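You operate a simulated robot arm through the tools that you are given. There is no shell and no other tool. Be economical: measure what you need, move in short steps, check, and stop when the job is done.

The job below is to be done with a simulated robot arm. You get a single attempt, and the scene is never put back.

Task
Heat the iron on cotton and test its steam button with 2 shots.
Fine: leave it on its base and wait for the green lamp first; dial and red switch end off.

It is judged by the outcome, as a careful person would: the job done as asked, and still so three seconds after it is handed in. It fails if anything else is knocked over, pushed out of place, dropped, spilled or broken.

Robot
A 6-joint arm with a two-finger parallel gripper, fixed in place. Base frame: the origin is at the foot of the arm, x ahead of it, y to its left, z up; the work surface is at about z = 0.016. Readings come in m, rad, newtons and seconds.
With the tool pointing down near the work surface it reaches from about 0.14 to 0.5 m from the base axis. Its first joint turns from -1.257 to 1.257 rad. Payload 0.65 kg.
The TCP is the grasp point between the finger pads, 0.025 m short of the fingertips. In the tool frame z runs along the fingers and y along their closing line. Largest opening 0.076 m; finger width 0.018, thickness 0.01; the body of the gripper, 0.036 by 0.078 m, starts 0.045 m behind the TCP.
Orientation is that of the tool frame in the base frame, as a unit quaternion [x, y, z, w]. With the fingers straight down and closing along the base's y, the tool's x points along the base's -x, its y along +y and its z along -z.

Tools
- The arm moves only by the tool drive_tool. Its argument "moves" is a list of rows, each a list of 7 numbers: the turn, a rotation vector about the base's x, y, z in units of 6 degrees (1.0 is 6 degrees), then the shift along the base's x, y, z in units of 40 mm (1.0 is 40 mm), then the finger opening in m, from 0 to 0.076. In form: [[ax, ay, az, tx, ty, tz, hand], ...]. A call has 1 to 12 rows; each row shifts and turns the commanded pose from where the row before left it. A call with a number of a shift or a turn outside -1 to 1 is refused whole. A row lasts 0.2 s, in which the tool goes at most 0.05 m and 0.15 rad; a call with a longer step from one row to the next is refused whole, and so is a gripper value outside its range. A pose out of reach is approached as far as the arm can. The call stops where the force on the tool passes 40 N (or 10 N more than at its start, if that is more) or the arm is blocked; 0.2 s more then pass. The fingers move at their own pace (about 0.108 m/s each) and stop on an object; they squeeze with about 30 N. The grip force told is the motor's: it shows also when the fingers shut on nothing. Time passes only in rows, and 0.2 s behind the last, so rows that do not move let the fingers close. It gives the time, the measured TCP pose, the force on the tool (base axes), the opening and the grip force at its end, in the units of the frame above (readings bear some noise).
- Cameras (640 x 400 px; columns grow to the right, rows downward): "scene" is fixed at [0.0727, 0.2824, 0.4238]; the picture's right is [-0.62, -0.79, 0.00], its down [-0.30, 0.23, -0.93] and it looks along [0.73, -0.57, -0.38] (base axes); focal length 214 px, centre (320, 200). "wrist" rides on the gripper at [0.058, 0.011, -0.081] in the tool frame; the picture's right is [-0.18, 0.98, 0.00], its down [-0.75, -0.14, -0.64] and it looks along [-0.63, -0.12, 0.77] (tool axes); focal length 243 px, centre (320, 200). There is no depth. A picture from a camera that has moved, and an enlarged one, comes with that camera's place and axes in the base frame and with its lens.
- camera(camera): a new picture of that camera. It takes no simulated time.
- zoom(camera, box): a new picture of the part [left, top, right, bottom] of that camera's present view, enlarged. It takes no simulated time.
- finish_job(): hands the job in; it is judged then, once.

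Work in short steps. Places have to be worked out from the pictures, the camera data and where the tool is seen: move nearer, look again, correct. Check each grasp and each placing, and mend what went wrong. You have 120 turns and 68 pictures in all, those below and enlarged ones among them. Open the gripper and draw the arm clear of the work before you hand the job in, unless the task says otherwise; then end with one line.

The tools are called after "Emit:" as name(argument=value, ...) on one line, values as JSON. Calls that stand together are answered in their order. drive_tool: Moves the arm, as the interface text tells. Its arguments: {"type":"object","properties":{"moves":{"type":"array","items":{"type":"array","items":{"type":"number"}}}},"required":["moves"]} The other tools are called the same way: camera (camera) takes a picture; zoom (camera, box) takes an enlarged picture of a part of a camera's view; finish_job () hands the job in.

At the start:

```text
time: 0.0
eef_pos: [0.2195, 0.0469, 0.4096]
orientation: [0.001, 1.0, 0.0, 0.0]
force: [-0.4, 0.9, -0.1]
gripper_width: 0.076
gripper_force: 0.0
```

scene: 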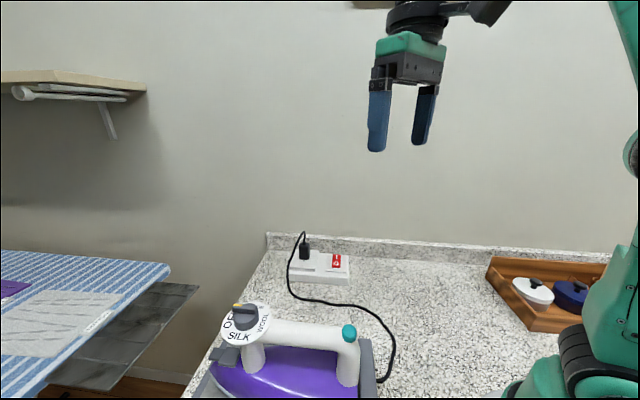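
wrist: 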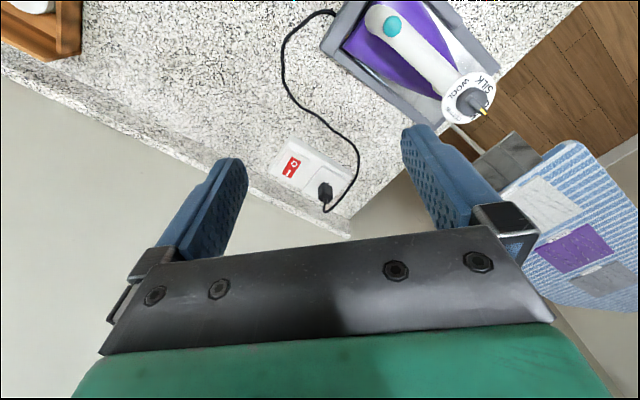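

I start with enlarged views of the iron's dial and the socket switch.

Emit:
zoom(camera="scene", box=[190, 220, 430, 400])

Emit:
zoom(camera="wrist", box=[260, 0, 520, 220])

```text
2.22 times, centred on (310, 310) of scene
camera zoom: at [0.0727, 0.2824, 0.4238], right [-0.62, -0.79, 0.0], down [-0.3, 0.23, -0.93], along [0.73, -0.57, -0.38], focal length 477 px, centre (342, -44)
```

zoom: 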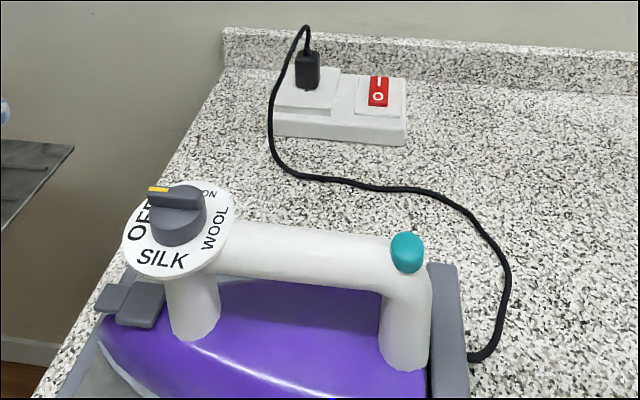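

```text
1.82 times, centred on (390, 110) of wrist
camera zoom: at [0.1621, 0.0574, 0.4908], right [0.18, 0.98, 0.0], down [0.75, -0.14, 0.64], along [0.63, -0.12, -0.77], focal length 441 px, centre (193, 364)
```

zoom: 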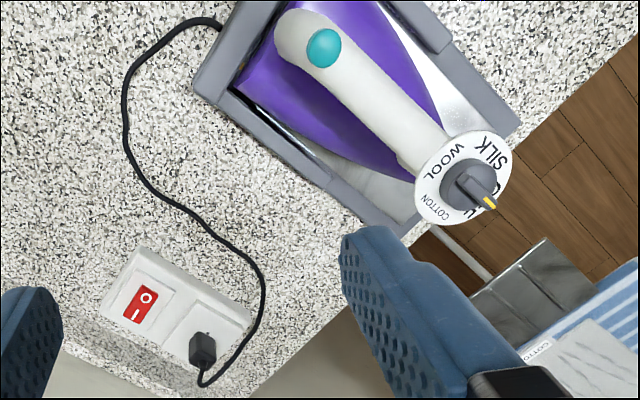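

The dial is near (0.300, 0.232, 0.165), the steam button near (0.201, 0.132, 0.16) and the red switch near (0.427, -0.055, 0.042). I move the wrist camera nearer to see the dial and find the lamp.

Emit:
drive_tool(moves=[[0, 0, 0, 0, 0.965, -0.6, 0.076], [0, 0, 0, 0, 0.965, -0.6, 0.076], [0, 0, 0, 0, 0.965, -0.6, 0.076], [0, 0, 0, 0, 0.965, -0.6, 0.076], [0, 0, 0, 0, 0.965, -0.6, 0.076]])

Emit:
camera(camera="wrist")

Emit:
camera(camera="scene")

```text
time: 1.2
eef_pos: [0.222, 0.2395, 0.291]
orientation: [0.001, 1.0, 0.0, 0.0]
force: [-0.3, 0.1, 0.4]
gripper_width: 0.076
gripper_force: 0.2
```

```text
63 pictures are left
camera wrist: at [0.1632, 0.2509, 0.3713], right [0.19, 0.98, 0.0], down [0.75, -0.14, 0.64], along [0.63, -0.12, -0.77], focal length 243 px, centre (320, 200)
```

wrist: 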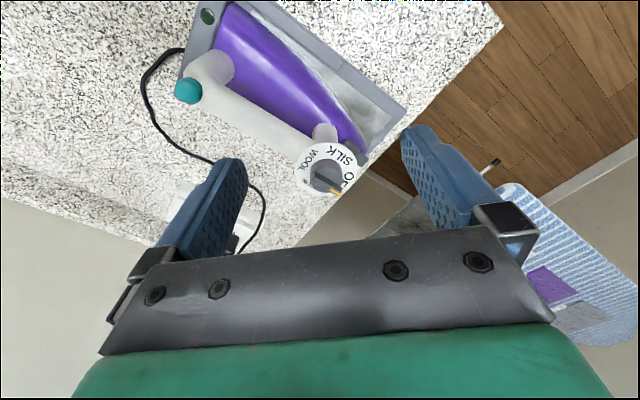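

```text
62 pictures are left
```

scene: 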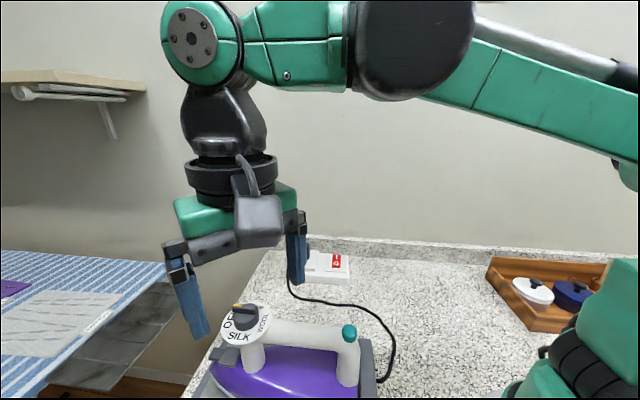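

A dark green lamp shows on the iron's base near (0.156, 0.127). I enlarge the dial and lamp.

Emit:
zoom(camera="wrist", box=[270, 110, 390, 210])

Emit:
zoom(camera="wrist", box=[160, 0, 300, 100])

```text
4.00 times, centred on (330, 160) of wrist
camera zoom: at [0.1632, 0.2509, 0.3713], right [0.19, 0.98, 0.0], down [0.75, -0.14, 0.64], along [0.63, -0.12, -0.77], focal length 970 px, centre (280, 360)
```

zoom: 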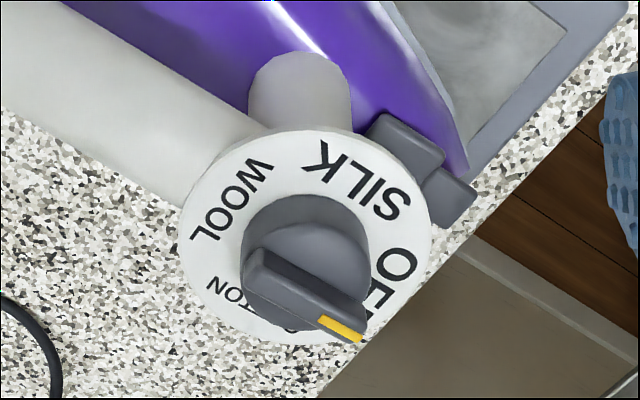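

```text
4.00 times, centred on (230, 50) of wrist
camera zoom: at [0.1632, 0.2509, 0.3713], right [0.19, 0.98, 0.0], down [0.75, -0.14, 0.64], along [0.63, -0.12, -0.77], focal length 970 px, centre (680, 800)
```

zoom: 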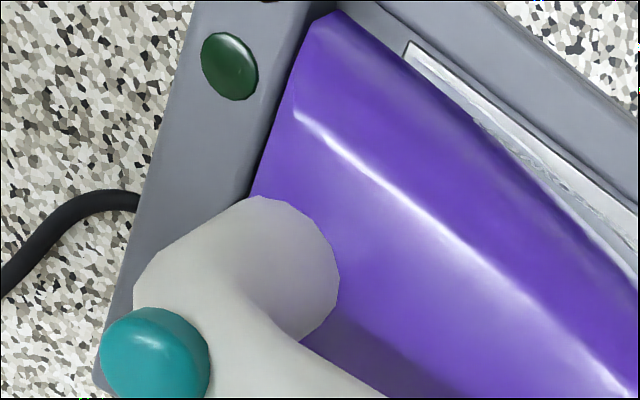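

The dial labels sit at 90° steps: OFF ~45°, SILK 135°, WOOL 225°, COTTON 315° (counterclockwise from above), and the pointer is at OFF. I check the knob's height from the scene view.

Emit:
zoom(camera="scene", box=[205, 285, 285, 360])

Emit:
zoom(camera="scene", box=[280, 230, 370, 290])

```text
5.33 times, centred on (245, 322) of scene
camera zoom: at [0.0727, 0.2824, 0.4238], right [-0.62, -0.79, 0.0], down [-0.3, 0.23, -0.93], along [0.73, -0.57, -0.38], focal length 1144 px, centre (720, -453)
```

zoom: 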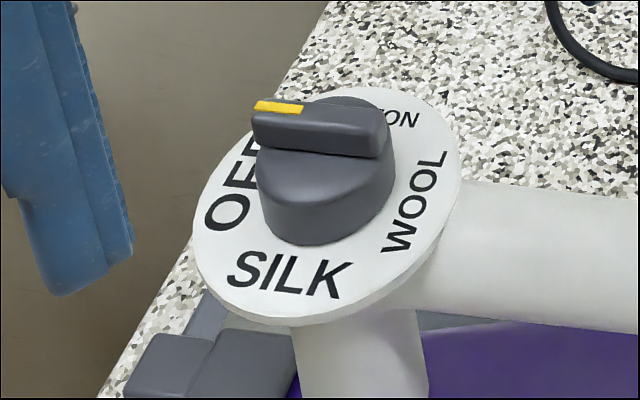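

```text
6.67 times, centred on (325, 260) of scene
camera zoom: at [0.0727, 0.2824, 0.4238], right [-0.62, -0.79, 0.0], down [-0.3, 0.23, -0.93], along [0.73, -0.57, -0.38], focal length 1430 px, centre (287, -200)
```

zoom: 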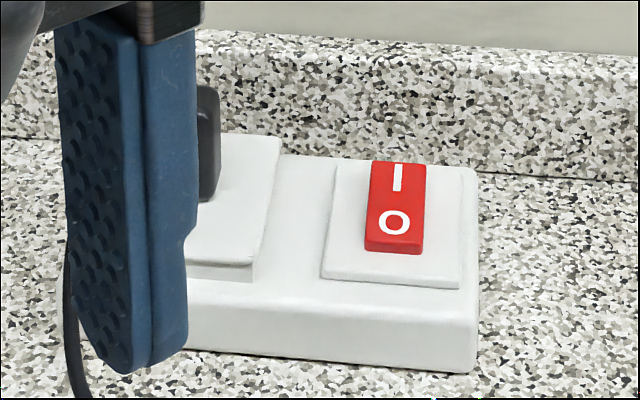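

The bar on the knob lies at z≈0.174–0.182 with its centre near (0.300, 0.232). I move above it and yaw +45° so the fingers close across the bar.

Emit:
drive_tool(moves=[[0, 0, 0.95, 0.245, -0.02, -0.1, 0.04], [0, 0, 0.95, 0.245, -0.02, -0.1, 0.04], [0, 0, 0.95, 0.245, -0.02, -0.1, 0.04], [0, 0, 0.95, 0.245, -0.02, -0.1, 0.04], [0, 0, 0.95, 0.245, -0.02, -0.1, 0.04], [0, 0, 0.95, 0.245, -0.02, -0.1, 0.04], [0, 0, 0.95, 0.245, -0.02, -0.1, 0.04], [0, 0, 0.85, 0.245, -0.02, -0.1, 0.04], [0, 0, 0, 0, 0, -0.3, 0.03]])

Emit:
camera(camera="wrist")

Emit:
zoom(camera="scene", box=[165, 220, 325, 320])

```text
time: 3.2
eef_pos: [0.299, 0.2341, 0.2449]
orientation: [-0.383, 0.924, 0.0, 0.0]
force: [-0.4, -0.2, -0.4]
gripper_width: 0.03
gripper_force: 0.1
```

```text
57 pictures are left
camera wrist: at [0.2506, 0.2005, 0.3257], right [-0.57, 0.82, 0.0], down [0.63, 0.43, 0.64], along [0.53, 0.36, -0.77], focal length 243 px, centre (320, 200)
```

wrist: 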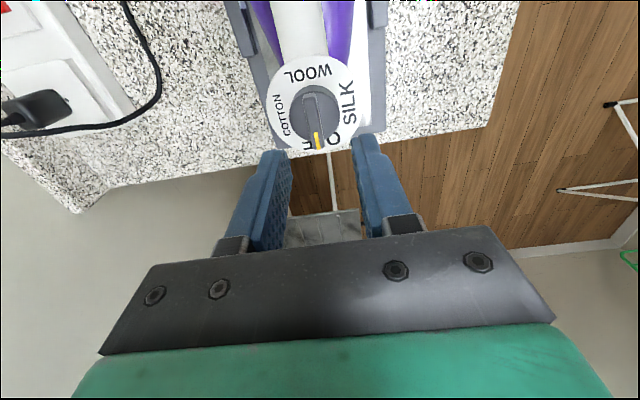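

```text
4.00 times, centred on (245, 270) of scene
camera zoom: at [0.0727, 0.2824, 0.4238], right [-0.62, -0.79, 0.0], down [-0.3, 0.23, -0.93], along [0.73, -0.57, -0.38], focal length 858 px, centre (620, -80)
```

zoom: 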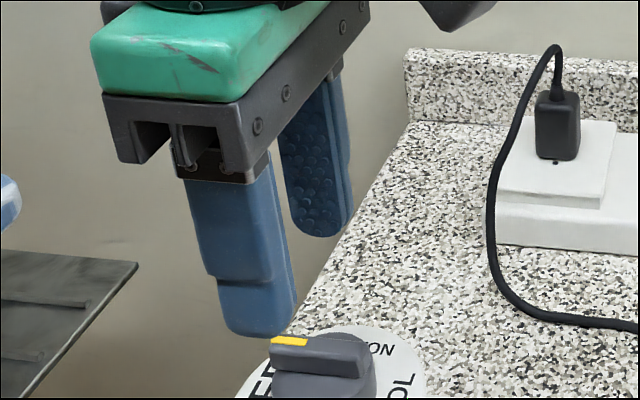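

The bar's centre measures (0.302, 0.232) with direction about 42°. I correct slightly, descend so the tips straddle the bar, then close.

Emit:
drive_tool(moves=[[0, 0, -0.4, 0.06, -0.04, -0.3, 0.03], [0, 0, 0, 0, 0, -0.3, 0.03], [0, 0, 0, 0, 0, -0.3, 0.03], [0, 0, 0, 0, 0, -0.2, 0.03], [0, 0, 0, 0, 0, 0, 0.03]])

Emit:
zoom(camera="scene", box=[165, 260, 325, 360])

Emit:
zoom(camera="wrist", box=[240, 60, 400, 220])

```text
time: 4.4
eef_pos: [0.3017, 0.2335, 0.2023]
orientation: [-0.363, 0.932, 0.0, 0.0]
force: [-0.1, 0.0, 0.2]
gripper_width: 0.03
gripper_force: 0.1
```

```text
4.00 times, centred on (245, 310) of scene
camera zoom: at [0.0727, 0.2824, 0.4238], right [-0.62, -0.79, 0.0], down [-0.3, 0.23, -0.93], along [0.73, -0.57, -0.38], focal length 858 px, centre (620, -240)
```

zoom: 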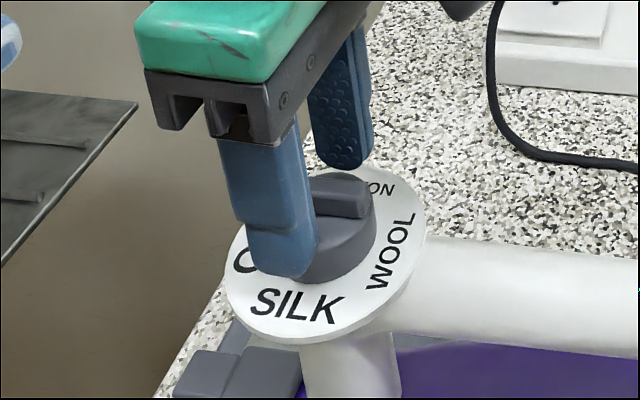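

```text
2.50 times, centred on (320, 140) of wrist
camera zoom: at [0.2504, 0.2007, 0.2822], right [-0.53, 0.85, 0.0], down [0.65, 0.41, 0.64], along [0.55, 0.34, -0.77], focal length 606 px, centre (320, 350)
```

zoom: 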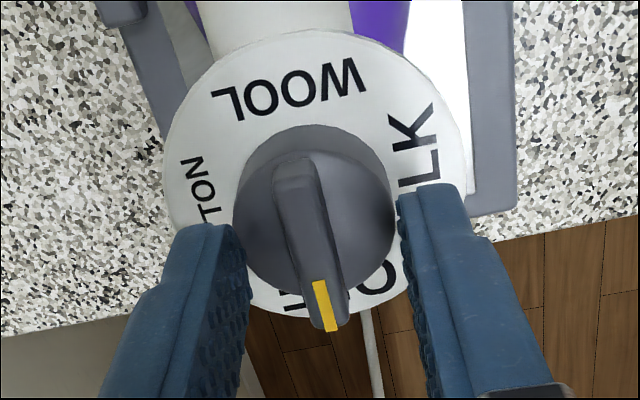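

The fingers straddle the bar, aligned with it. I narrow the opening and lower in small steps to feel for the knob's shoulder.

Emit:
drive_tool(moves=[[0, 0, 0, 0, 0, 0, 0.02], [0, 0, 0, 0, 0, -0.05, 0.02], [0, 0, 0, 0, 0, -0.05, 0.02]])

Emit:
zoom(camera="wrist", box=[240, 60, 400, 220])

```text
time: 5.2
eef_pos: [0.3014, 0.2324, 0.2007]
orientation: [-0.363, 0.932, 0.0, 0.0]
force: [-0.9, -0.1, 12.1]
gripper_width: 0.0194
gripper_force: 0.1
stopped in row 3: the force on the tool passed its limit (the readings are from after the stop); the commanded pose is now the measured one
```

```text
2.50 times, centred on (320, 140) of wrist
camera zoom: at [0.2501, 0.2005, 0.2805], right [-0.53, 0.85, 0.0], down [0.65, 0.41, 0.64], along [0.55, 0.34, -0.76], focal length 606 px, centre (320, 350)
```

zoom: 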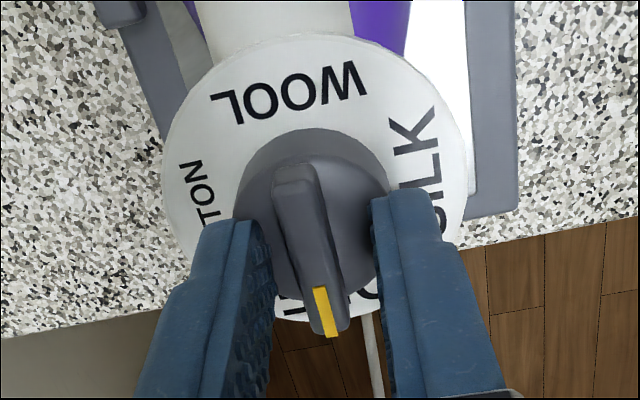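

The tips touched the knob's shoulder (tip z≈0.176). I rise 1 mm and close on the bar.

Emit:
drive_tool(moves=[[0, 0, 0, 0, 0, 0.03, 0.02], [0, 0, 0, 0, 0, 0, 0.0], [0, 0, 0, 0, 0, 0, 0.0]])

```text
time: 6.0
eef_pos: [0.2998, 0.2319, 0.2002]
orientation: [-0.364, 0.932, -0.001, 0.0]
force: [1.4, -1.7, 7.6]
gripper_width: 0.0074
gripper_force: 30.2
```

The bar is held (7.4 mm wide). I turn counterclockwise 30° as a trial.

Emit:
drive_tool(moves=[[0, 0, 0, 0, 0, 0.03, 0.0], [0, 0, 1, 0, 0, 0, 0.0], [0, 0, 1, 0, 0, 0, 0.0], [0, 0, 1, 0, 0, 0, 0.0], [0, 0, 1, 0, 0, 0, 0.0], [0, 0, 1, 0, 0, 0, 0.0]])

Emit:
zoom(camera="scene", box=[165, 260, 405, 400])

```text
time: 7.3
eef_pos: [0.3006, 0.2321, 0.2022]
orientation: [-0.593, 0.805, 0.001, 0.001]
force: [0.1, -0.7, -0.2]
gripper_width: 0.0076
gripper_force: 30.0
```

```text
2.67 times, centred on (285, 330) of scene
camera zoom: at [0.0727, 0.2824, 0.4238], right [-0.62, -0.79, 0.0], down [-0.3, 0.23, -0.93], along [0.73, -0.57, -0.38], focal length 572 px, centre (413, -147)
```

zoom: 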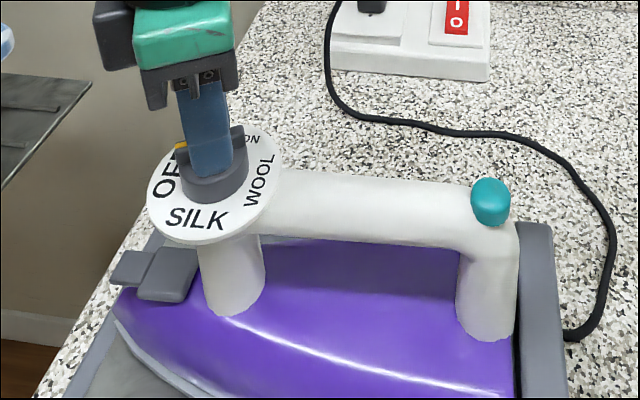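

The bar turned with the gripper, with almost no side force. I continue another 60° to SILK.

Emit:
drive_tool(moves=[[0, 0, 1, 0, 0, 0, 0.0], [0, 0, 1, 0, 0, 0, 0.0], [0, 0, 1, 0, 0, 0, 0.0], [0, 0, 1, 0, 0, 0, 0.0], [0, 0, 1, 0, 0, 0, 0.0], [0, 0, 1, 0, 0, 0, 0.0], [0, 0, 1, 0, 0, 0, 0.0], [0, 0, 1, 0, 0, 0, 0.0], [0, 0, 1, 0, 0, 0, 0.0], [0, 0, 1, 0, 0, 0, 0.0]])

Emit:
zoom(camera="scene", box=[165, 260, 405, 400])

```text
time: 9.6
eef_pos: [0.301, 0.23, 0.2014]
orientation: [0.916, -0.401, -0.001, 0.0]
force: [0.0, -0.3, -0.9]
gripper_width: 0.0073
gripper_force: 29.8
```

```text
2.67 times, centred on (285, 330) of scene
camera zoom: at [0.0727, 0.2824, 0.4238], right [-0.62, -0.79, 0.0], down [-0.3, 0.23, -0.93], along [0.73, -0.57, -0.38], focal length 572 px, centre (413, -147)
```

zoom: 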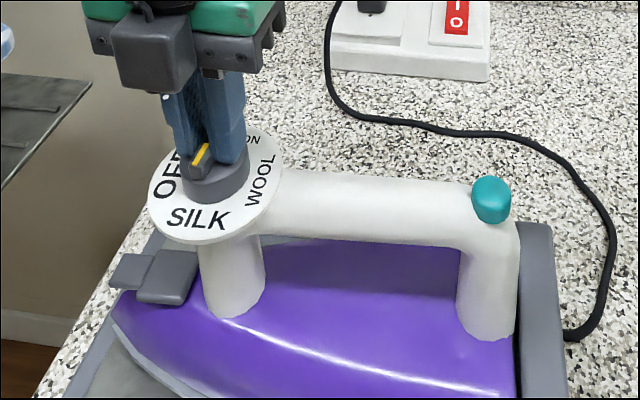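

The pointer is now at SILK. I release, rise, and rotate back 180° for a new grip.

Emit:
drive_tool(moves=[[0, 0, 0, 0, 0, 0, 0.03], [0, 0, 0, 0, 0, 0.05, 0.03], [0, 0, 0, 0, 0, 0.8, 0.03], [0, 0, -1, 0, 0, 0, 0.03], [0, 0, -1, 0, 0, 0, 0.03], [0, 0, -1, 0, 0, 0, 0.03], [0, 0, -1, 0, 0, 0, 0.03], [0, 0, -1, 0, 0, 0, 0.03], [0, 0, -1, 0, 0, 0, 0.03], [0, 0, -1, 0, 0, 0, 0.03], [0, 0, -1, 0, 0, 0, 0.03]])

Emit:
drive_tool(moves=[[0, 0, -1, 0, 0, 0, 0.03], [0, 0, -1, 0, 0, 0, 0.03], [0, 0, -1, 0, 0, 0, 0.03], [0, 0, -1, 0, 0, 0, 0.03], [0, 0, -1, 0, 0, 0, 0.03], [0, 0, -1, 0, 0, 0, 0.03], [0, 0, -1, 0, 0, 0, 0.03], [0, 0, -1, 0, 0, 0, 0.03], [0, 0, -1, 0, 0, 0, 0.03], [0, 0, -1, 0, 0, 0, 0.03], [0, 0, -1, 0, 0, 0, 0.03]])

Emit:
drive_tool(moves=[[0, 0, -1, 0, 0, 0, 0.03], [0, 0, -1, 0, 0, 0, 0.03], [0, 0, -1, 0, 0, 0, 0.03], [0, 0, -1, 0, 0, 0, 0.03], [0, 0, -1, 0, 0, 0, 0.03], [0, 0, -1, 0, 0, 0, 0.03], [0, 0, -1, 0, 0, 0, 0.03], [0, 0, -1, 0, 0, 0, 0.03], [0, 0, -1, 0, 0, 0, 0.03], [0, 0, -1, 0, 0, 0, 0.03], [0, 0, -1, 0, 0, 0, 0.03]])

Emit:
zoom(camera="wrist", box=[240, 60, 400, 220])

```text
time: 11.9
eef_pos: [0.3009, 0.2328, 0.2362]
orientation: [-0.673, 0.74, 0.0, 0.001]
force: [-0.4, -0.6, -0.3]
gripper_width: 0.0303
gripper_force: 0.0
```

```text
time: 14.3
eef_pos: [0.3014, 0.2319, 0.236]
orientation: [-0.161, 0.987, 0.001, 0.002]
force: [-0.5, -0.6, 0.6]
gripper_width: 0.0299
gripper_force: 0.0
```

```text
time: 16.8
eef_pos: [0.301, 0.2317, 0.2352]
orientation: [0.403, 0.915, 0.0, 0.001]
force: [0.8, 0.8, -0.7]
gripper_width: 0.0298
gripper_force: 0.2
```

```text
2.50 times, centred on (320, 140) of wrist
camera zoom: at [0.2695, 0.2824, 0.3163], right [0.85, 0.53, 0.0], down [0.4, -0.65, 0.64], along [0.34, -0.55, -0.77], focal length 606 px, centre (320, 350)
```

zoom: 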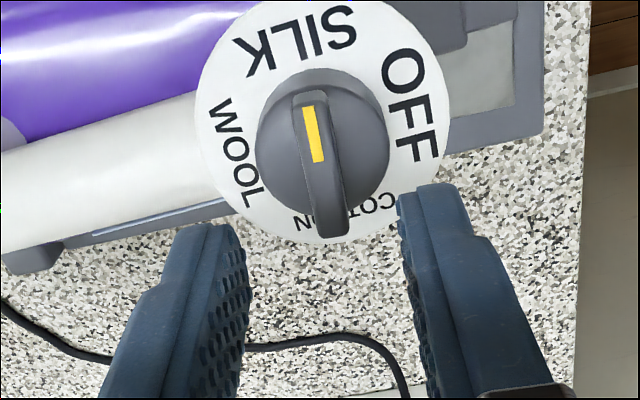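

The knob stayed at SILK and the grip is aligned again. I descend, close and turn 90° to WOOL.

Emit:
drive_tool(moves=[[0, 0, 0, 0, 0, -0.4, 0.03], [0, 0, 0, 0, 0, -0.4, 0.025], [0, 0, 0, 0, 0, -0.03, 0.025], [0, 0, 0, 0, 0, 0, 0.0], [0, 0, 0, 0, 0, 0, 0.0]])

```text
time: 17.9
eef_pos: [0.3, 0.2321, 0.2036]
orientation: [0.402, 0.916, 0.0, 0.001]
force: [1.5, 1.4, -0.4]
gripper_width: 0.007
gripper_force: 29.6
```

Gripped. I turn 90° in steps of 6°.

Emit:
drive_tool(moves=[[0, 0, 1, 0, 0, -0.02, 0.0], [0, 0, 1, 0, 0, 0, 0.0], [0, 0, 1, 0, 0, 0, 0.0], [0, 0, 1, 0, 0, 0, 0.0], [0, 0, 1, 0, 0, 0, 0.0], [0, 0, 1, 0, 0, 0, 0.0], [0, 0, 1, 0, 0, 0, 0.0], [0, 0, 1, 0, 0, 0, 0.0]])

Emit:
drive_tool(moves=[[0, 0, 1, 0, 0, 0, 0.0], [0, 0, 1, 0, 0, 0, 0.0], [0, 0, 1, 0, 0, 0, 0.0], [0, 0, 1, 0, 0, 0, 0.0], [0, 0, 1, 0, 0, 0, 0.0], [0, 0, 1, 0, 0, 0, 0.0], [0, 0, 1, 0, 0, 0, 0.0]])

Emit:
zoom(camera="scene", box=[165, 260, 405, 400])

```text
time: 19.8
eef_pos: [0.3011, 0.2319, 0.2018]
orientation: [-0.006, 1.0, 0.0, 0.001]
force: [1.7, 4.7, 8.8]
gripper_width: 0.0075
gripper_force: 29.3
```

```text
time: 21.4
eef_pos: [0.3017, 0.2309, 0.2019]
orientation: [-0.364, 0.931, 0.001, 0.001]
force: [1.2, 2.8, 1.0]
gripper_width: 0.0075
gripper_force: 29.7
```

```text
2.67 times, centred on (285, 330) of scene
camera zoom: at [0.0727, 0.2824, 0.4238], right [-0.62, -0.79, 0.0], down [-0.3, 0.23, -0.93], along [0.73, -0.57, -0.38], focal length 572 px, centre (413, -147)
```

zoom: 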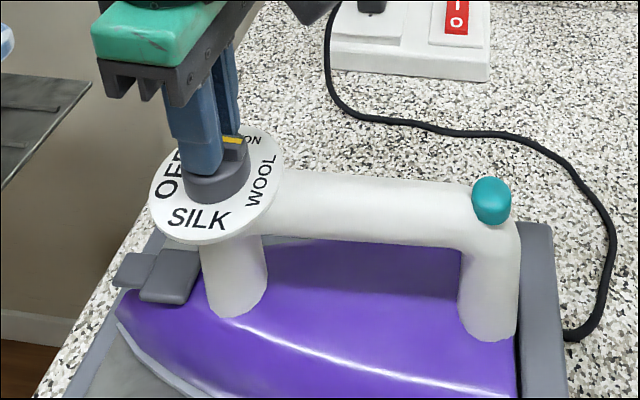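

The pointer is now at WOOL and the iron has not moved. I turn the next 90° to COTTON.

Emit:
drive_tool(moves=[[0, 0, 1, 0, 0, 0, 0.0], [0, 0, 1, 0, 0, 0, 0.0], [0, 0, 1, 0, 0, 0, 0.0], [0, 0, 1, 0, 0, 0, 0.0], [0, 0, 1, 0, 0, 0, 0.0], [0, 0, 1, 0, 0, 0, 0.0], [0, 0, 1, 0, 0, 0, 0.0], [0, 0, 1, 0, 0, 0, 0.0]])

Emit:
drive_tool(moves=[[0, 0, 1, 0, 0, 0, 0.0], [0, 0, 1, 0, 0, 0, 0.0], [0, 0, 1, 0, 0, 0, 0.0], [0, 0, 1, 0, 0, 0, 0.0], [0, 0, 1, 0, 0, 0, 0.0], [0, 0, 1, 0, 0, 0, 0.0], [0, 0, 1, 0, 0, 0, 0.0]])

Emit:
zoom(camera="scene", box=[165, 260, 405, 400])

```text
time: 23.1
eef_pos: [0.2996, 0.2323, 0.2021]
orientation: [0.712, -0.702, -0.001, 0.0]
force: [3.3, 3.2, 4.1]
gripper_width: 0.0075
gripper_force: 29.1
```

```text
time: 24.8
eef_pos: [0.3013, 0.2308, 0.2023]
orientation: [0.916, -0.401, 0.0, -0.001]
force: [-6.0, 7.1, 24.5]
gripper_width: 0.0077
gripper_force: 29.5
```

```text
2.67 times, centred on (285, 330) of scene
camera zoom: at [0.0726, 0.2824, 0.4239], right [-0.62, -0.79, 0.0], down [-0.29, 0.23, -0.93], along [0.73, -0.57, -0.38], focal length 572 px, centre (413, -147)
```

zoom: 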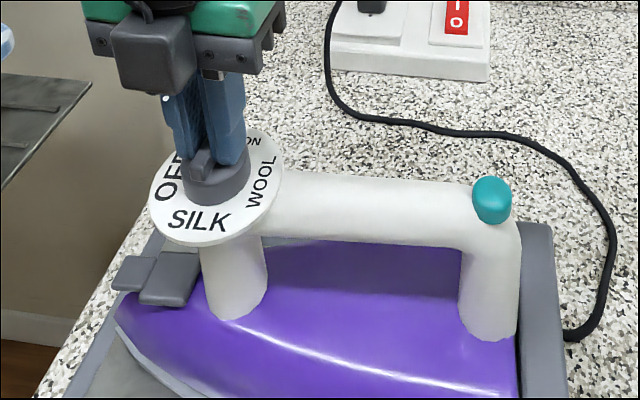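

Force rose at the end, as at an end stop. I release, rise and look at the dial.

Emit:
drive_tool(moves=[[0, 0, 0, 0, 0, 0, 0.03], [0, 0, 0, 0, 0, 0.1, 0.03], [0, 0, 0, 0, 0, 0.8, 0.03], [0, 0, 0, 0, 0, 0.8, 0.03], [0, 0, 0, 0, 0, 0.8, 0.03]])

Emit:
camera(camera="wrist")

Emit:
zoom(camera="scene", box=[205, 285, 285, 360])

```text
time: 25.9
eef_pos: [0.3021, 0.2324, 0.3015]
orientation: [0.915, -0.402, -0.001, 0.0]
force: [0.5, -0.7, -0.3]
gripper_width: 0.0298
gripper_force: 0.0
```

```text
47 pictures are left
camera wrist: at [0.3333, 0.1827, 0.3815], right [-0.85, -0.53, 0.0], down [-0.41, 0.65, 0.64], along [-0.34, 0.55, -0.77], focal length 243 px, centre (320, 200)
```

wrist: 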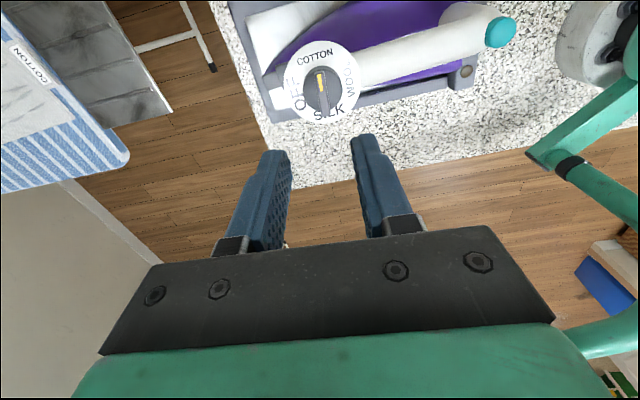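

```text
5.33 times, centred on (245, 322) of scene
camera zoom: at [0.0727, 0.2824, 0.4238], right [-0.62, -0.79, 0.0], down [-0.3, 0.23, -0.93], along [0.73, -0.57, -0.38], focal length 1144 px, centre (720, -453)
```

zoom: 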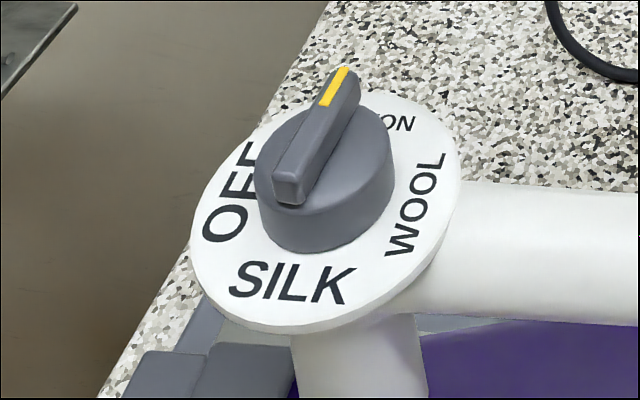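

The pointer is at COTTON. Next I go above the red switch, unwinding the yaw, with fingers closed.

Emit:
drive_tool(moves=[[0, 0, -1, 0.07, -0.32, 0, 0.01], [0, 0, -1, 0.07, -0.32, 0, 0.01], [0, 0, -1, 0.07, -0.32, 0, 0.01], [0, 0, -1, 0.07, -0.32, 0, 0.01], [0, 0, -1, 0.07, -0.32, 0, 0.01], [0, 0, -1, 0.07, -0.32, 0, 0.0], [0, 0, -1, 0.07, -0.32, 0, 0.0], [0, 0, -1, 0.07, -0.32, 0, 0.0], [0, 0, -1, 0.07, -0.32, 0, 0.0], [0, 0, -1, 0.07, -0.32, 0, 0.0], [0, 0, -1, 0.07, -0.32, 0, 0.0]])

Emit:
drive_tool(moves=[[0, 0, -1, 0.07, -0.32, -0.2, 0], [0, 0, -1, 0.07, -0.32, -0.2, 0], [0, 0, -1, 0.07, -0.32, -0.2, 0], [0, 0, -1, 0.07, -0.32, -0.2, 0], [0, 0, -1, 0.07, -0.32, -0.2, 0], [0, 0, -1, 0.07, -0.32, -0.2, 0.0], [0, 0, -1, 0.07, -0.32, -0.2, 0.0], [0, 0, -1, 0.07, -0.32, -0.2, 0.0], [0, 0, -1, 0.07, -0.32, -0.2, 0.0], [0, 0, -1, 0.07, -0.32, -0.2, 0.0], [0, 0, -1, 0.07, -0.32, -0.2, 0.0]])

Emit:
camera(camera="wrist")

```text
time: 28.4
eef_pos: [0.3315, 0.0899, 0.3017]
orientation: [-0.548, 0.836, 0.001, 0.0]
force: [0.9, 1.4, -0.4]
gripper_width: 0.0
gripper_force: 23.5
```

```text
time: 30.8
eef_pos: [0.3623, -0.0507, 0.214]
orientation: [-0.004, 1.0, 0.0, 0.002]
force: [0.4, 1.0, -0.2]
gripper_width: 0.0
gripper_force: 24.2
```

```text
45 pictures are left
camera wrist: at [0.3041, -0.0399, 0.2945], right [0.18, 0.98, 0.0], down [0.75, -0.13, 0.64], along [0.63, -0.11, -0.77], focal length 243 px, centre (320, 200)
```

wrist: 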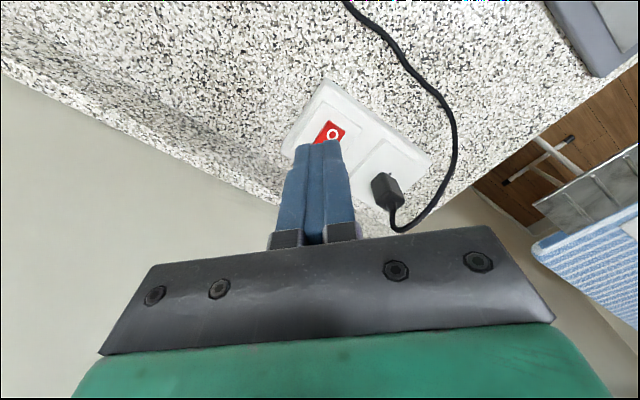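

I open the fingers to see the switch between them.

Emit:
drive_tool(moves=[[0, 0, 0, -0.5, 0, -0.5, 0.076], [0, 0, 0, -0.5, 0, -0.5, 0.076], [0, 0, 0, 0, 0, 0, 0.076]])

Emit:
zoom(camera="wrist", box=[240, 70, 400, 200])

```text
time: 31.6
eef_pos: [0.3222, -0.0498, 0.1731]
orientation: [-0.005, 1.0, 0.0, 0.0]
force: [-0.1, -0.1, 0.2]
gripper_width: 0.0762
gripper_force: 0.1
```

```text
3.08 times, centred on (320, 135) of wrist
camera zoom: at [0.2641, -0.0398, 0.2537], right [0.17, 0.98, 0.0], down [0.75, -0.13, 0.64], along [0.63, -0.11, -0.77], focal length 746 px, centre (320, 400)
```

zoom: 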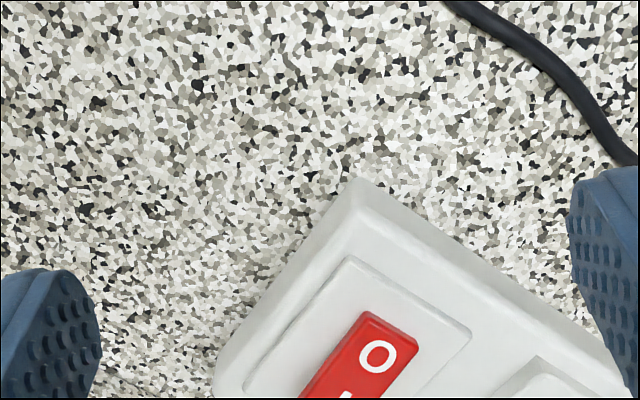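

Emit:
zoom(camera="wrist", box=[260, 130, 400, 230])

```text
4.00 times, centred on (330, 180) of wrist
camera zoom: at [0.2641, -0.0398, 0.2537], right [0.17, 0.98, 0.0], down [0.75, -0.13, 0.64], along [0.63, -0.11, -0.77], focal length 970 px, centre (280, 280)
```

zoom: 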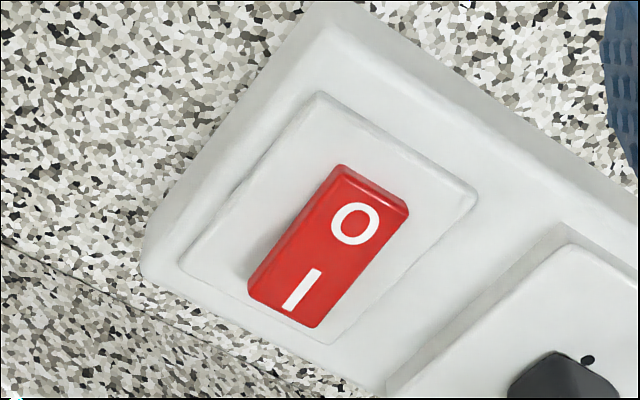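

The rocker centre is about (0.428, -0.056), "I" end toward (0.75, -0.66). I close the fingers, yaw -42° and hover over the I end at (0.438, -0.065).

Emit:
drive_tool(moves=[[0, 0, -1, 0.4136, -0.053, 0, 0], [0, 0, -1, 0.4136, -0.053, 0, 0], [0, 0, -1, 0.4136, -0.053, 0, 0], [0, 0, -1, 0.4136, -0.053, 0, 0], [0, 0, -1, 0.4136, -0.053, 0, 0], [0, 0, -1, 0.4136, -0.053, 0, 0], [0, 0, -1, 0.4136, -0.053, 0, 0], [0, 0, 0, 0, 0, -0.5, 0], [0, 0, 0, 0, 0, -0.5, 0], [0, 0, 0, 0, 0, -0.5, 0], [0, 0, 0, 0, 0, -0.3, 0]])

Emit:
camera(camera="scene")

Emit:
zoom(camera="wrist", box=[240, 70, 400, 200])

```text
time: 34.0
eef_pos: [0.4385, -0.0656, 0.102]
orientation: [0.354, 0.935, -0.001, 0.001]
force: [0.4, -0.4, 0.5]
gripper_width: 0.0001
gripper_force: 23.6
```

```text
42 pictures are left
```

scene: 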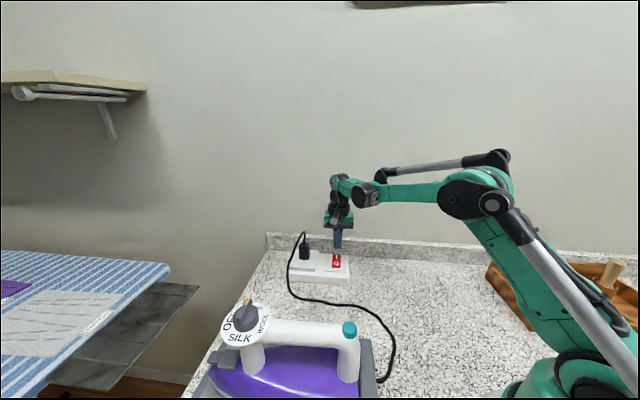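

```text
3.08 times, centred on (320, 135) of wrist
camera zoom: at [0.4013, -0.0182, 0.1831], right [0.79, 0.61, 0.0], down [0.47, -0.6, 0.64], along [0.4, -0.51, -0.77], focal length 746 px, centre (320, 400)
```

zoom: 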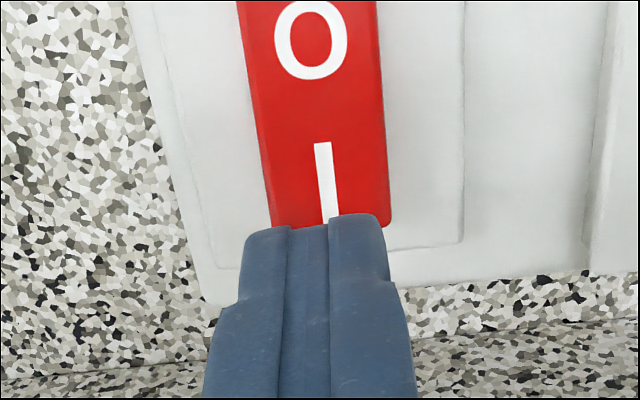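

The tips are over the I end. I press down in small steps.

Emit:
drive_tool(moves=[[0, 0, 0, 0, 0, -0.45, 0], [0, 0, 0, 0, 0, -0.1, 0], [0, 0, 0, 0, 0, -0.1, 0], [0, 0, 0, 0, 0, -0.1, 0], [0, 0, 0, 0, 0, -0.1, 0], [0, 0, 0, 0, 0, -0.1, 0]])

Emit:
zoom(camera="scene", box=[280, 230, 370, 290])

```text
time: 35.1
eef_pos: [0.4385, -0.0655, 0.0711]
orientation: [0.353, 0.936, 0.0, 0.002]
force: [-0.2, 0.3, 13.0]
gripper_width: 0.0
gripper_force: 23.7
stopped in row 5: the force on the tool passed its limit (the readings are from after the stop); the commanded pose is now the measured one
```

```text
6.67 times, centred on (325, 260) of scene
camera zoom: at [0.0726, 0.2824, 0.4238], right [-0.62, -0.79, 0.0], down [-0.3, 0.23, -0.93], along [0.73, -0.57, -0.38], focal length 1430 px, centre (287, -200)
```

zoom: 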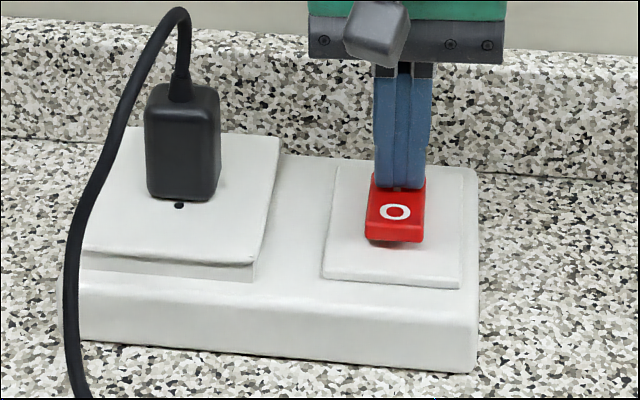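

The O end is now raised, so the switch is ON. I rise and travel to above the steam button, turning to yaw ~90° so the wrist camera can see the lamp.

Emit:
drive_tool(moves=[[0, 0, 0, 0, 0, 1, 0], [0, 0, 0, 0, 0, 1, 0], [0, 0, 0, 0, 0, 1, 0], [0, 0, 1, -0.27, 0.2245, 0.6, 0], [0, 0, 1, -0.27, 0.2245, 0.6, 0], [0, 0, 1, -0.27, 0.2245, 0.5, 0], [0, 0, 1, -0.27, 0.2245, 0, 0], [0, 0, 1, -0.27, 0.2245, 0, 0], [0, 0, 1, -0.27, 0.2245, 0, 0], [0, 0, 1, -0.27, 0.2245, 0, 0], [0, 0, 1, -0.27, 0.2245, 0, 0], [0, 0, 1, -0.27, 0.2245, 0, 0]])

Emit:
drive_tool(moves=[[0, 0, 1, -0.27, 0.2245, 0, 0], [0, 0, 1, -0.27, 0.2245, 0, 0], [0, 0, 1, -0.27, 0.2245, 0, 0], [0, 0, 1, -0.27, 0.2245, 0, 0], [0, 0, 1, -0.27, 0.2245, 0, 0], [0, 0, 1, -0.27, 0.2245, 0, 0], [0, 0, 1, -0.27, 0.2245, 0, 0], [0, 0, 1, -0.27, 0.2245, 0, 0], [0, 0, 1, -0.27, 0.2245, 0, 0], [0, 0, 1, -0.27, 0.2245, 0, 0], [0, 0, 1, -0.27, 0.2245, 0, 0], [0, 0, 1, -0.27, 0.2245, 0, 0]])

Emit:
camera(camera="wrist")

Emit:
camera(camera="scene")

```text
time: 37.8
eef_pos: [0.3409, 0.0154, 0.2592]
orientation: [-0.111, 0.994, 0.001, 0.001]
force: [-0.2, 0.1, -1.0]
gripper_width: 0.0
gripper_force: 23.9
```

```text
time: 40.4
eef_pos: [0.2136, 0.1228, 0.2582]
orientation: [-0.674, 0.739, 0.002, 0.001]
force: [-0.2, -0.1, 0.7]
gripper_width: 0.0
gripper_force: 23.4
```

```text
39 pictures are left
camera wrist: at [0.1964, 0.0661, 0.3392], right [-0.96, 0.27, 0.0], down [0.21, 0.73, 0.65], along [0.18, 0.62, -0.76], focal length 243 px, centre (320, 200)
```

wrist: 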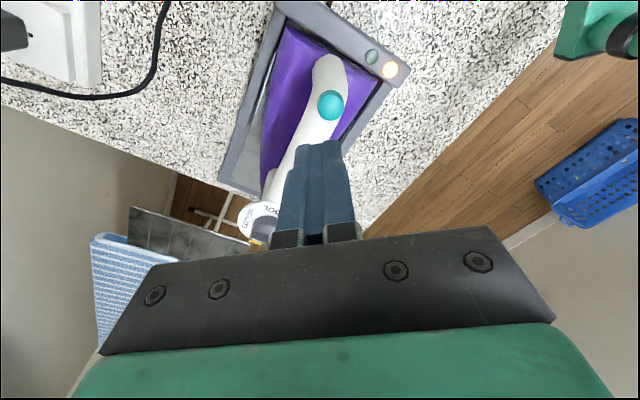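

```text
38 pictures are left
```

scene: 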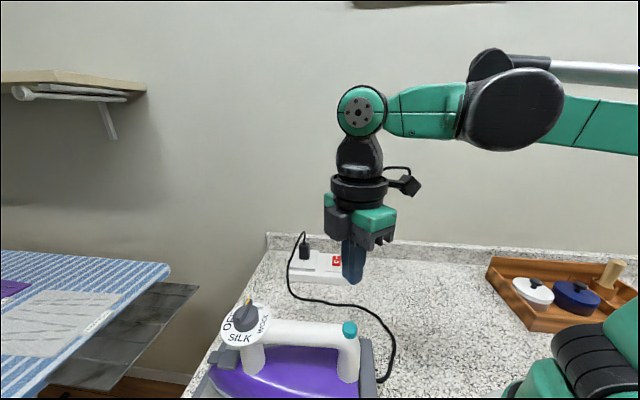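

The orange heating lamp is lit and the green one is still dark. I centre over the button (about (0.204, 0.129)) and wait.

Emit:
drive_tool(moves=[[0, 0, 0, -0.24, 0.155, 0, 0], [0, 0, 0, 0, 0, 0, 0], [0, 0, 0, 0, 0, 0, 0], [0, 0, 0, 0, 0, 0, 0], [0, 0, 0, 0, 0, 0, 0], [0, 0, 0, 0, 0, 0, 0], [0, 0, 0, 0, 0, 0, 0], [0, 0, 0, 0, 0, 0, 0], [0, 0, 0, 0, 0, 0, 0], [0, 0, 0, 0, 0, 0, 0], [0, 0, 0, 0, 0, 0, 0], [0, 0, 0, 0, 0, 0, 0]])

Emit:
drive_tool(moves=[[0, 0, 0, 0, 0, -0.5, 0], [0, 0, 0, 0, 0, -0.5, 0], [0, 0, 0, 0, 0, 0, 0], [0, 0, 0, 0, 0, 0, 0], [0, 0, 0, 0, 0, 0, 0], [0, 0, 0, 0, 0, 0, 0], [0, 0, 0, 0, 0, 0, 0], [0, 0, 0, 0, 0, 0, 0], [0, 0, 0, 0, 0, 0, 0], [0, 0, 0, 0, 0, 0, 0], [0, 0, 0, 0, 0, 0, 0], [0, 0, 0, 0, 0, 0, 0]])

Emit:
zoom(camera="wrist", box=[240, 0, 440, 160])

Emit:
zoom(camera="scene", box=[290, 250, 410, 350])

```text
time: 43.0
eef_pos: [0.2035, 0.1303, 0.2593]
orientation: [-0.673, 0.74, 0.002, 0.001]
force: [-0.4, -0.5, -0.4]
gripper_width: 0.0
gripper_force: 23.1
```

```text
time: 45.5
eef_pos: [0.2031, 0.1293, 0.2183]
orientation: [-0.673, 0.74, 0.001, 0.001]
force: [0.9, -0.7, -0.2]
gripper_width: 0.0
gripper_force: 23.8
```

```text
2.50 times, centred on (340, 80) of wrist
camera zoom: at [0.1865, 0.0727, 0.2985], right [-0.96, 0.28, 0.0], down [0.21, 0.73, 0.65], along [0.18, 0.62, -0.76], focal length 606 px, centre (270, 500)
```

zoom: 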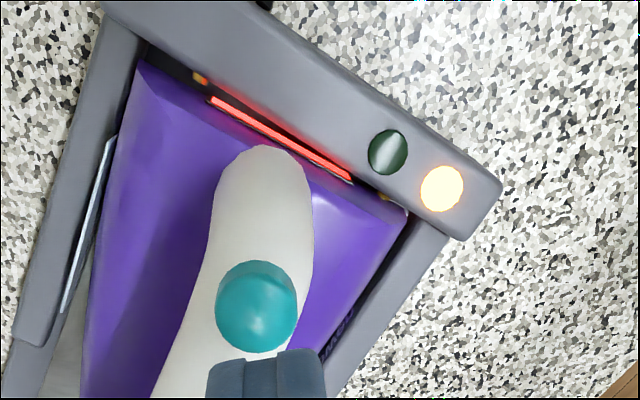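

```text
4.00 times, centred on (350, 300) of scene
camera zoom: at [0.0727, 0.2824, 0.4238], right [-0.62, -0.79, 0.0], down [-0.3, 0.23, -0.93], along [0.73, -0.57, -0.38], focal length 858 px, centre (200, -200)
```

zoom: 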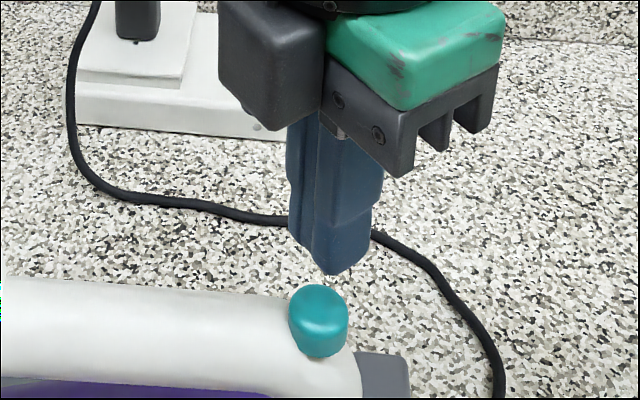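

Still heating (orange). The button refines to (0.2055, 0.127, top ~0.163); I correct slightly and wait more.

Emit:
drive_tool(moves=[[0, 0, 0, 0.06, -0.06, 0, 0], [0, 0, 0, 0, 0, 0, 0], [0, 0, 0, 0, 0, 0, 0], [0, 0, 0, 0, 0, 0, 0], [0, 0, 0, 0, 0, 0, 0], [0, 0, 0, 0, 0, 0, 0], [0, 0, 0, 0, 0, 0, 0], [0, 0, 0, 0, 0, 0, 0], [0, 0, 0, 0, 0, 0, 0], [0, 0, 0, 0, 0, 0, 0], [0, 0, 0, 0, 0, 0, 0], [0, 0, 0, 0, 0, 0, 0]])

Emit:
drive_tool(moves=[[0, 0, 0, 0, 0, 0, 0], [0, 0, 0, 0, 0, 0, 0], [0, 0, 0, 0, 0, 0, 0], [0, 0, 0, 0, 0, 0, 0], [0, 0, 0, 0, 0, 0, 0], [0, 0, 0, 0, 0, 0, 0], [0, 0, 0, 0, 0, 0, 0], [0, 0, 0, 0, 0, 0, 0], [0, 0, 0, 0, 0, 0, 0], [0, 0, 0, 0, 0, 0, 0], [0, 0, 0, 0, 0, 0, 0], [0, 0, 0, 0, 0, 0, 0]])

Emit:
drive_tool(moves=[[0, 0, 0, 0, 0, 0, 0], [0, 0, 0, 0, 0, 0, 0], [0, 0, 0, 0, 0, 0, 0], [0, 0, 0, 0, 0, 0, 0], [0, 0, 0, 0, 0, 0, 0], [0, 0, 0, 0, 0, 0, 0], [0, 0, 0, 0, 0, 0, 0], [0, 0, 0, 0, 0, 0, 0], [0, 0, 0, 0, 0, 0, 0], [0, 0, 0, 0, 0, 0, 0], [0, 0, 0, 0, 0, 0, 0], [0, 0, 0, 0, 0, 0, 0]])

Emit:
zoom(camera="wrist", box=[240, 0, 440, 160])

```text
time: 48.1
eef_pos: [0.2044, 0.1266, 0.2189]
orientation: [-0.673, 0.739, 0.002, 0.0]
force: [0.6, -0.1, 0.0]
gripper_width: 0.0
gripper_force: 23.2
```

```text
time: 50.8
eef_pos: [0.2057, 0.1277, 0.2185]
orientation: [-0.673, 0.74, 0.002, 0.0]
force: [0.3, 0.3, -0.6]
gripper_width: 0.0
gripper_force: 23.3
```

```text
time: 53.4
eef_pos: [0.2051, 0.1276, 0.2168]
orientation: [-0.673, 0.74, 0.002, 0.001]
force: [-0.1, 0.6, 0.0]
gripper_width: 0.0
gripper_force: 23.4
```

```text
2.50 times, centred on (340, 80) of wrist
camera zoom: at [0.1886, 0.0705, 0.2987], right [-0.96, 0.28, 0.0], down [0.21, 0.73, 0.65], along [0.18, 0.62, -0.76], focal length 606 px, centre (270, 500)
```

zoom: 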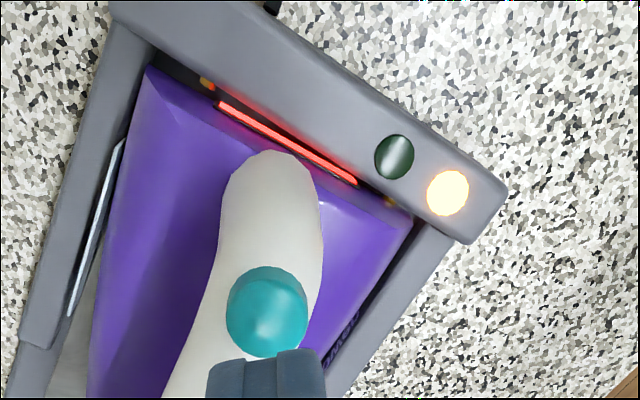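

Still orange after ~18 s. I keep waiting.

Emit:
drive_tool(moves=[[0, 0, 0, 0, 0, 0, 0], [0, 0, 0, 0, 0, 0, 0], [0, 0, 0, 0, 0, 0, 0], [0, 0, 0, 0, 0, 0, 0], [0, 0, 0, 0, 0, 0, 0], [0, 0, 0, 0, 0, 0, 0], [0, 0, 0, 0, 0, 0, 0], [0, 0, 0, 0, 0, 0, 0], [0, 0, 0, 0, 0, 0, 0], [0, 0, 0, 0, 0, 0, 0], [0, 0, 0, 0, 0, 0, 0], [0, 0, 0, 0, 0, 0, 0]])

Emit:
drive_tool(moves=[[0, 0, 0, 0, 0, 0, 0], [0, 0, 0, 0, 0, 0, 0], [0, 0, 0, 0, 0, 0, 0], [0, 0, 0, 0, 0, 0, 0], [0, 0, 0, 0, 0, 0, 0], [0, 0, 0, 0, 0, 0, 0], [0, 0, 0, 0, 0, 0, 0], [0, 0, 0, 0, 0, 0, 0], [0, 0, 0, 0, 0, 0, 0], [0, 0, 0, 0, 0, 0, 0], [0, 0, 0, 0, 0, 0, 0], [0, 0, 0, 0, 0, 0, 0]])

Emit:
drive_tool(moves=[[0, 0, 0, 0, 0, 0, 0], [0, 0, 0, 0, 0, 0, 0], [0, 0, 0, 0, 0, 0, 0], [0, 0, 0, 0, 0, 0, 0], [0, 0, 0, 0, 0, 0, 0], [0, 0, 0, 0, 0, 0, 0], [0, 0, 0, 0, 0, 0, 0], [0, 0, 0, 0, 0, 0, 0], [0, 0, 0, 0, 0, 0, 0], [0, 0, 0, 0, 0, 0, 0], [0, 0, 0, 0, 0, 0, 0], [0, 0, 0, 0, 0, 0, 0]])

Emit:
drive_tool(moves=[[0, 0, 0, 0, 0, 0, 0], [0, 0, 0, 0, 0, 0, 0], [0, 0, 0, 0, 0, 0, 0], [0, 0, 0, 0, 0, 0, 0], [0, 0, 0, 0, 0, 0, 0], [0, 0, 0, 0, 0, 0, 0], [0, 0, 0, 0, 0, 0, 0], [0, 0, 0, 0, 0, 0, 0], [0, 0, 0, 0, 0, 0, 0], [0, 0, 0, 0, 0, 0, 0], [0, 0, 0, 0, 0, 0, 0], [0, 0, 0, 0, 0, 0, 0]])

Emit:
zoom(camera="wrist", box=[240, 0, 440, 160])

```text
time: 56.0
eef_pos: [0.2056, 0.1272, 0.2178]
orientation: [-0.673, 0.739, 0.003, 0.0]
force: [0.5, -0.2, -0.6]
gripper_width: 0.0002
gripper_force: 23.6
```

```text
time: 58.5
eef_pos: [0.2054, 0.128, 0.2183]
orientation: [-0.673, 0.74, 0.002, 0.001]
force: [-1.5, -0.5, -0.1]
gripper_width: 0.0001
gripper_force: 23.9
```

```text
time: 61.1
eef_pos: [0.2052, 0.1276, 0.2179]
orientation: [-0.674, 0.739, 0.002, 0.001]
force: [-0.1, 0.1, -0.1]
gripper_width: 0.0001
gripper_force: 24.3
```

```text
time: 63.8
eef_pos: [0.2058, 0.1287, 0.2175]
orientation: [-0.673, 0.74, 0.001, 0.001]
force: [-0.1, 1.3, 0.0]
gripper_width: 0.0002
gripper_force: 23.0
```

```text
2.50 times, centred on (340, 80) of wrist
camera zoom: at [0.1886, 0.0705, 0.2987], right [-0.96, 0.28, 0.0], down [0.21, 0.73, 0.65], along [0.18, 0.62, -0.76], focal length 606 px, centre (270, 500)
```

zoom: 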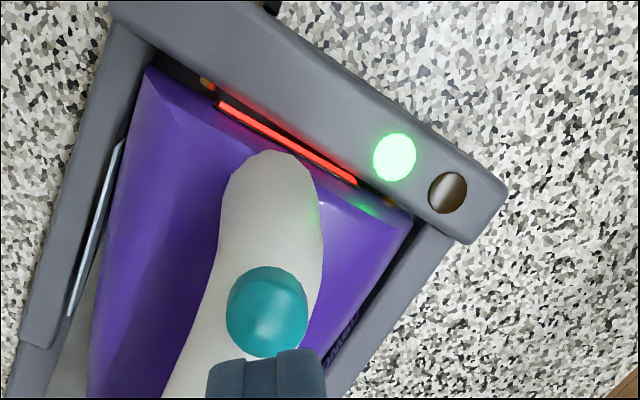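

The green lamp is on. I descend onto the button for the first shot, in small steps.

Emit:
drive_tool(moves=[[0, 0, 0, 0, 0, -0.3, 0], [0, 0, 0, 0, 0, -0.2, 0], [0, 0, 0, 0, 0, -0.06, 0], [0, 0, 0, 0, 0, -0.06, 0], [0, 0, 0, 0, 0, -0.06, 0], [0, 0, 0, 0, 0, -0.06, 0]])

Emit:
zoom(camera="scene", box=[200, 250, 440, 400])

```text
time: 65.2
eef_pos: [0.2054, 0.1283, 0.1891]
orientation: [-0.673, 0.74, 0.002, 0.001]
force: [0.2, 0.4, 0.9]
gripper_width: 0.0
gripper_force: 24.1
```

```text
2.67 times, centred on (320, 325) of scene
camera zoom: at [0.0727, 0.2824, 0.4238], right [-0.62, -0.79, 0.0], down [-0.3, 0.23, -0.93], along [0.73, -0.57, -0.38], focal length 572 px, centre (320, -133)
```

zoom: 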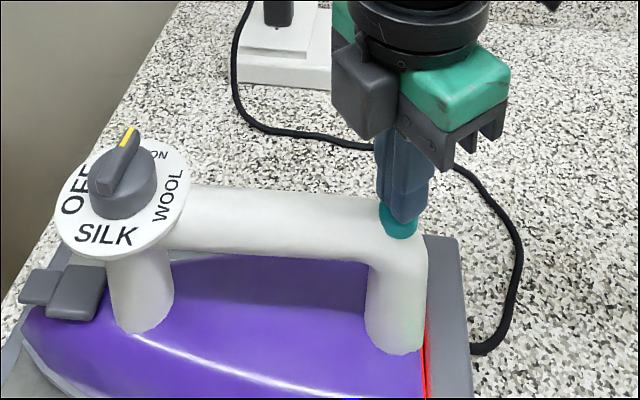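

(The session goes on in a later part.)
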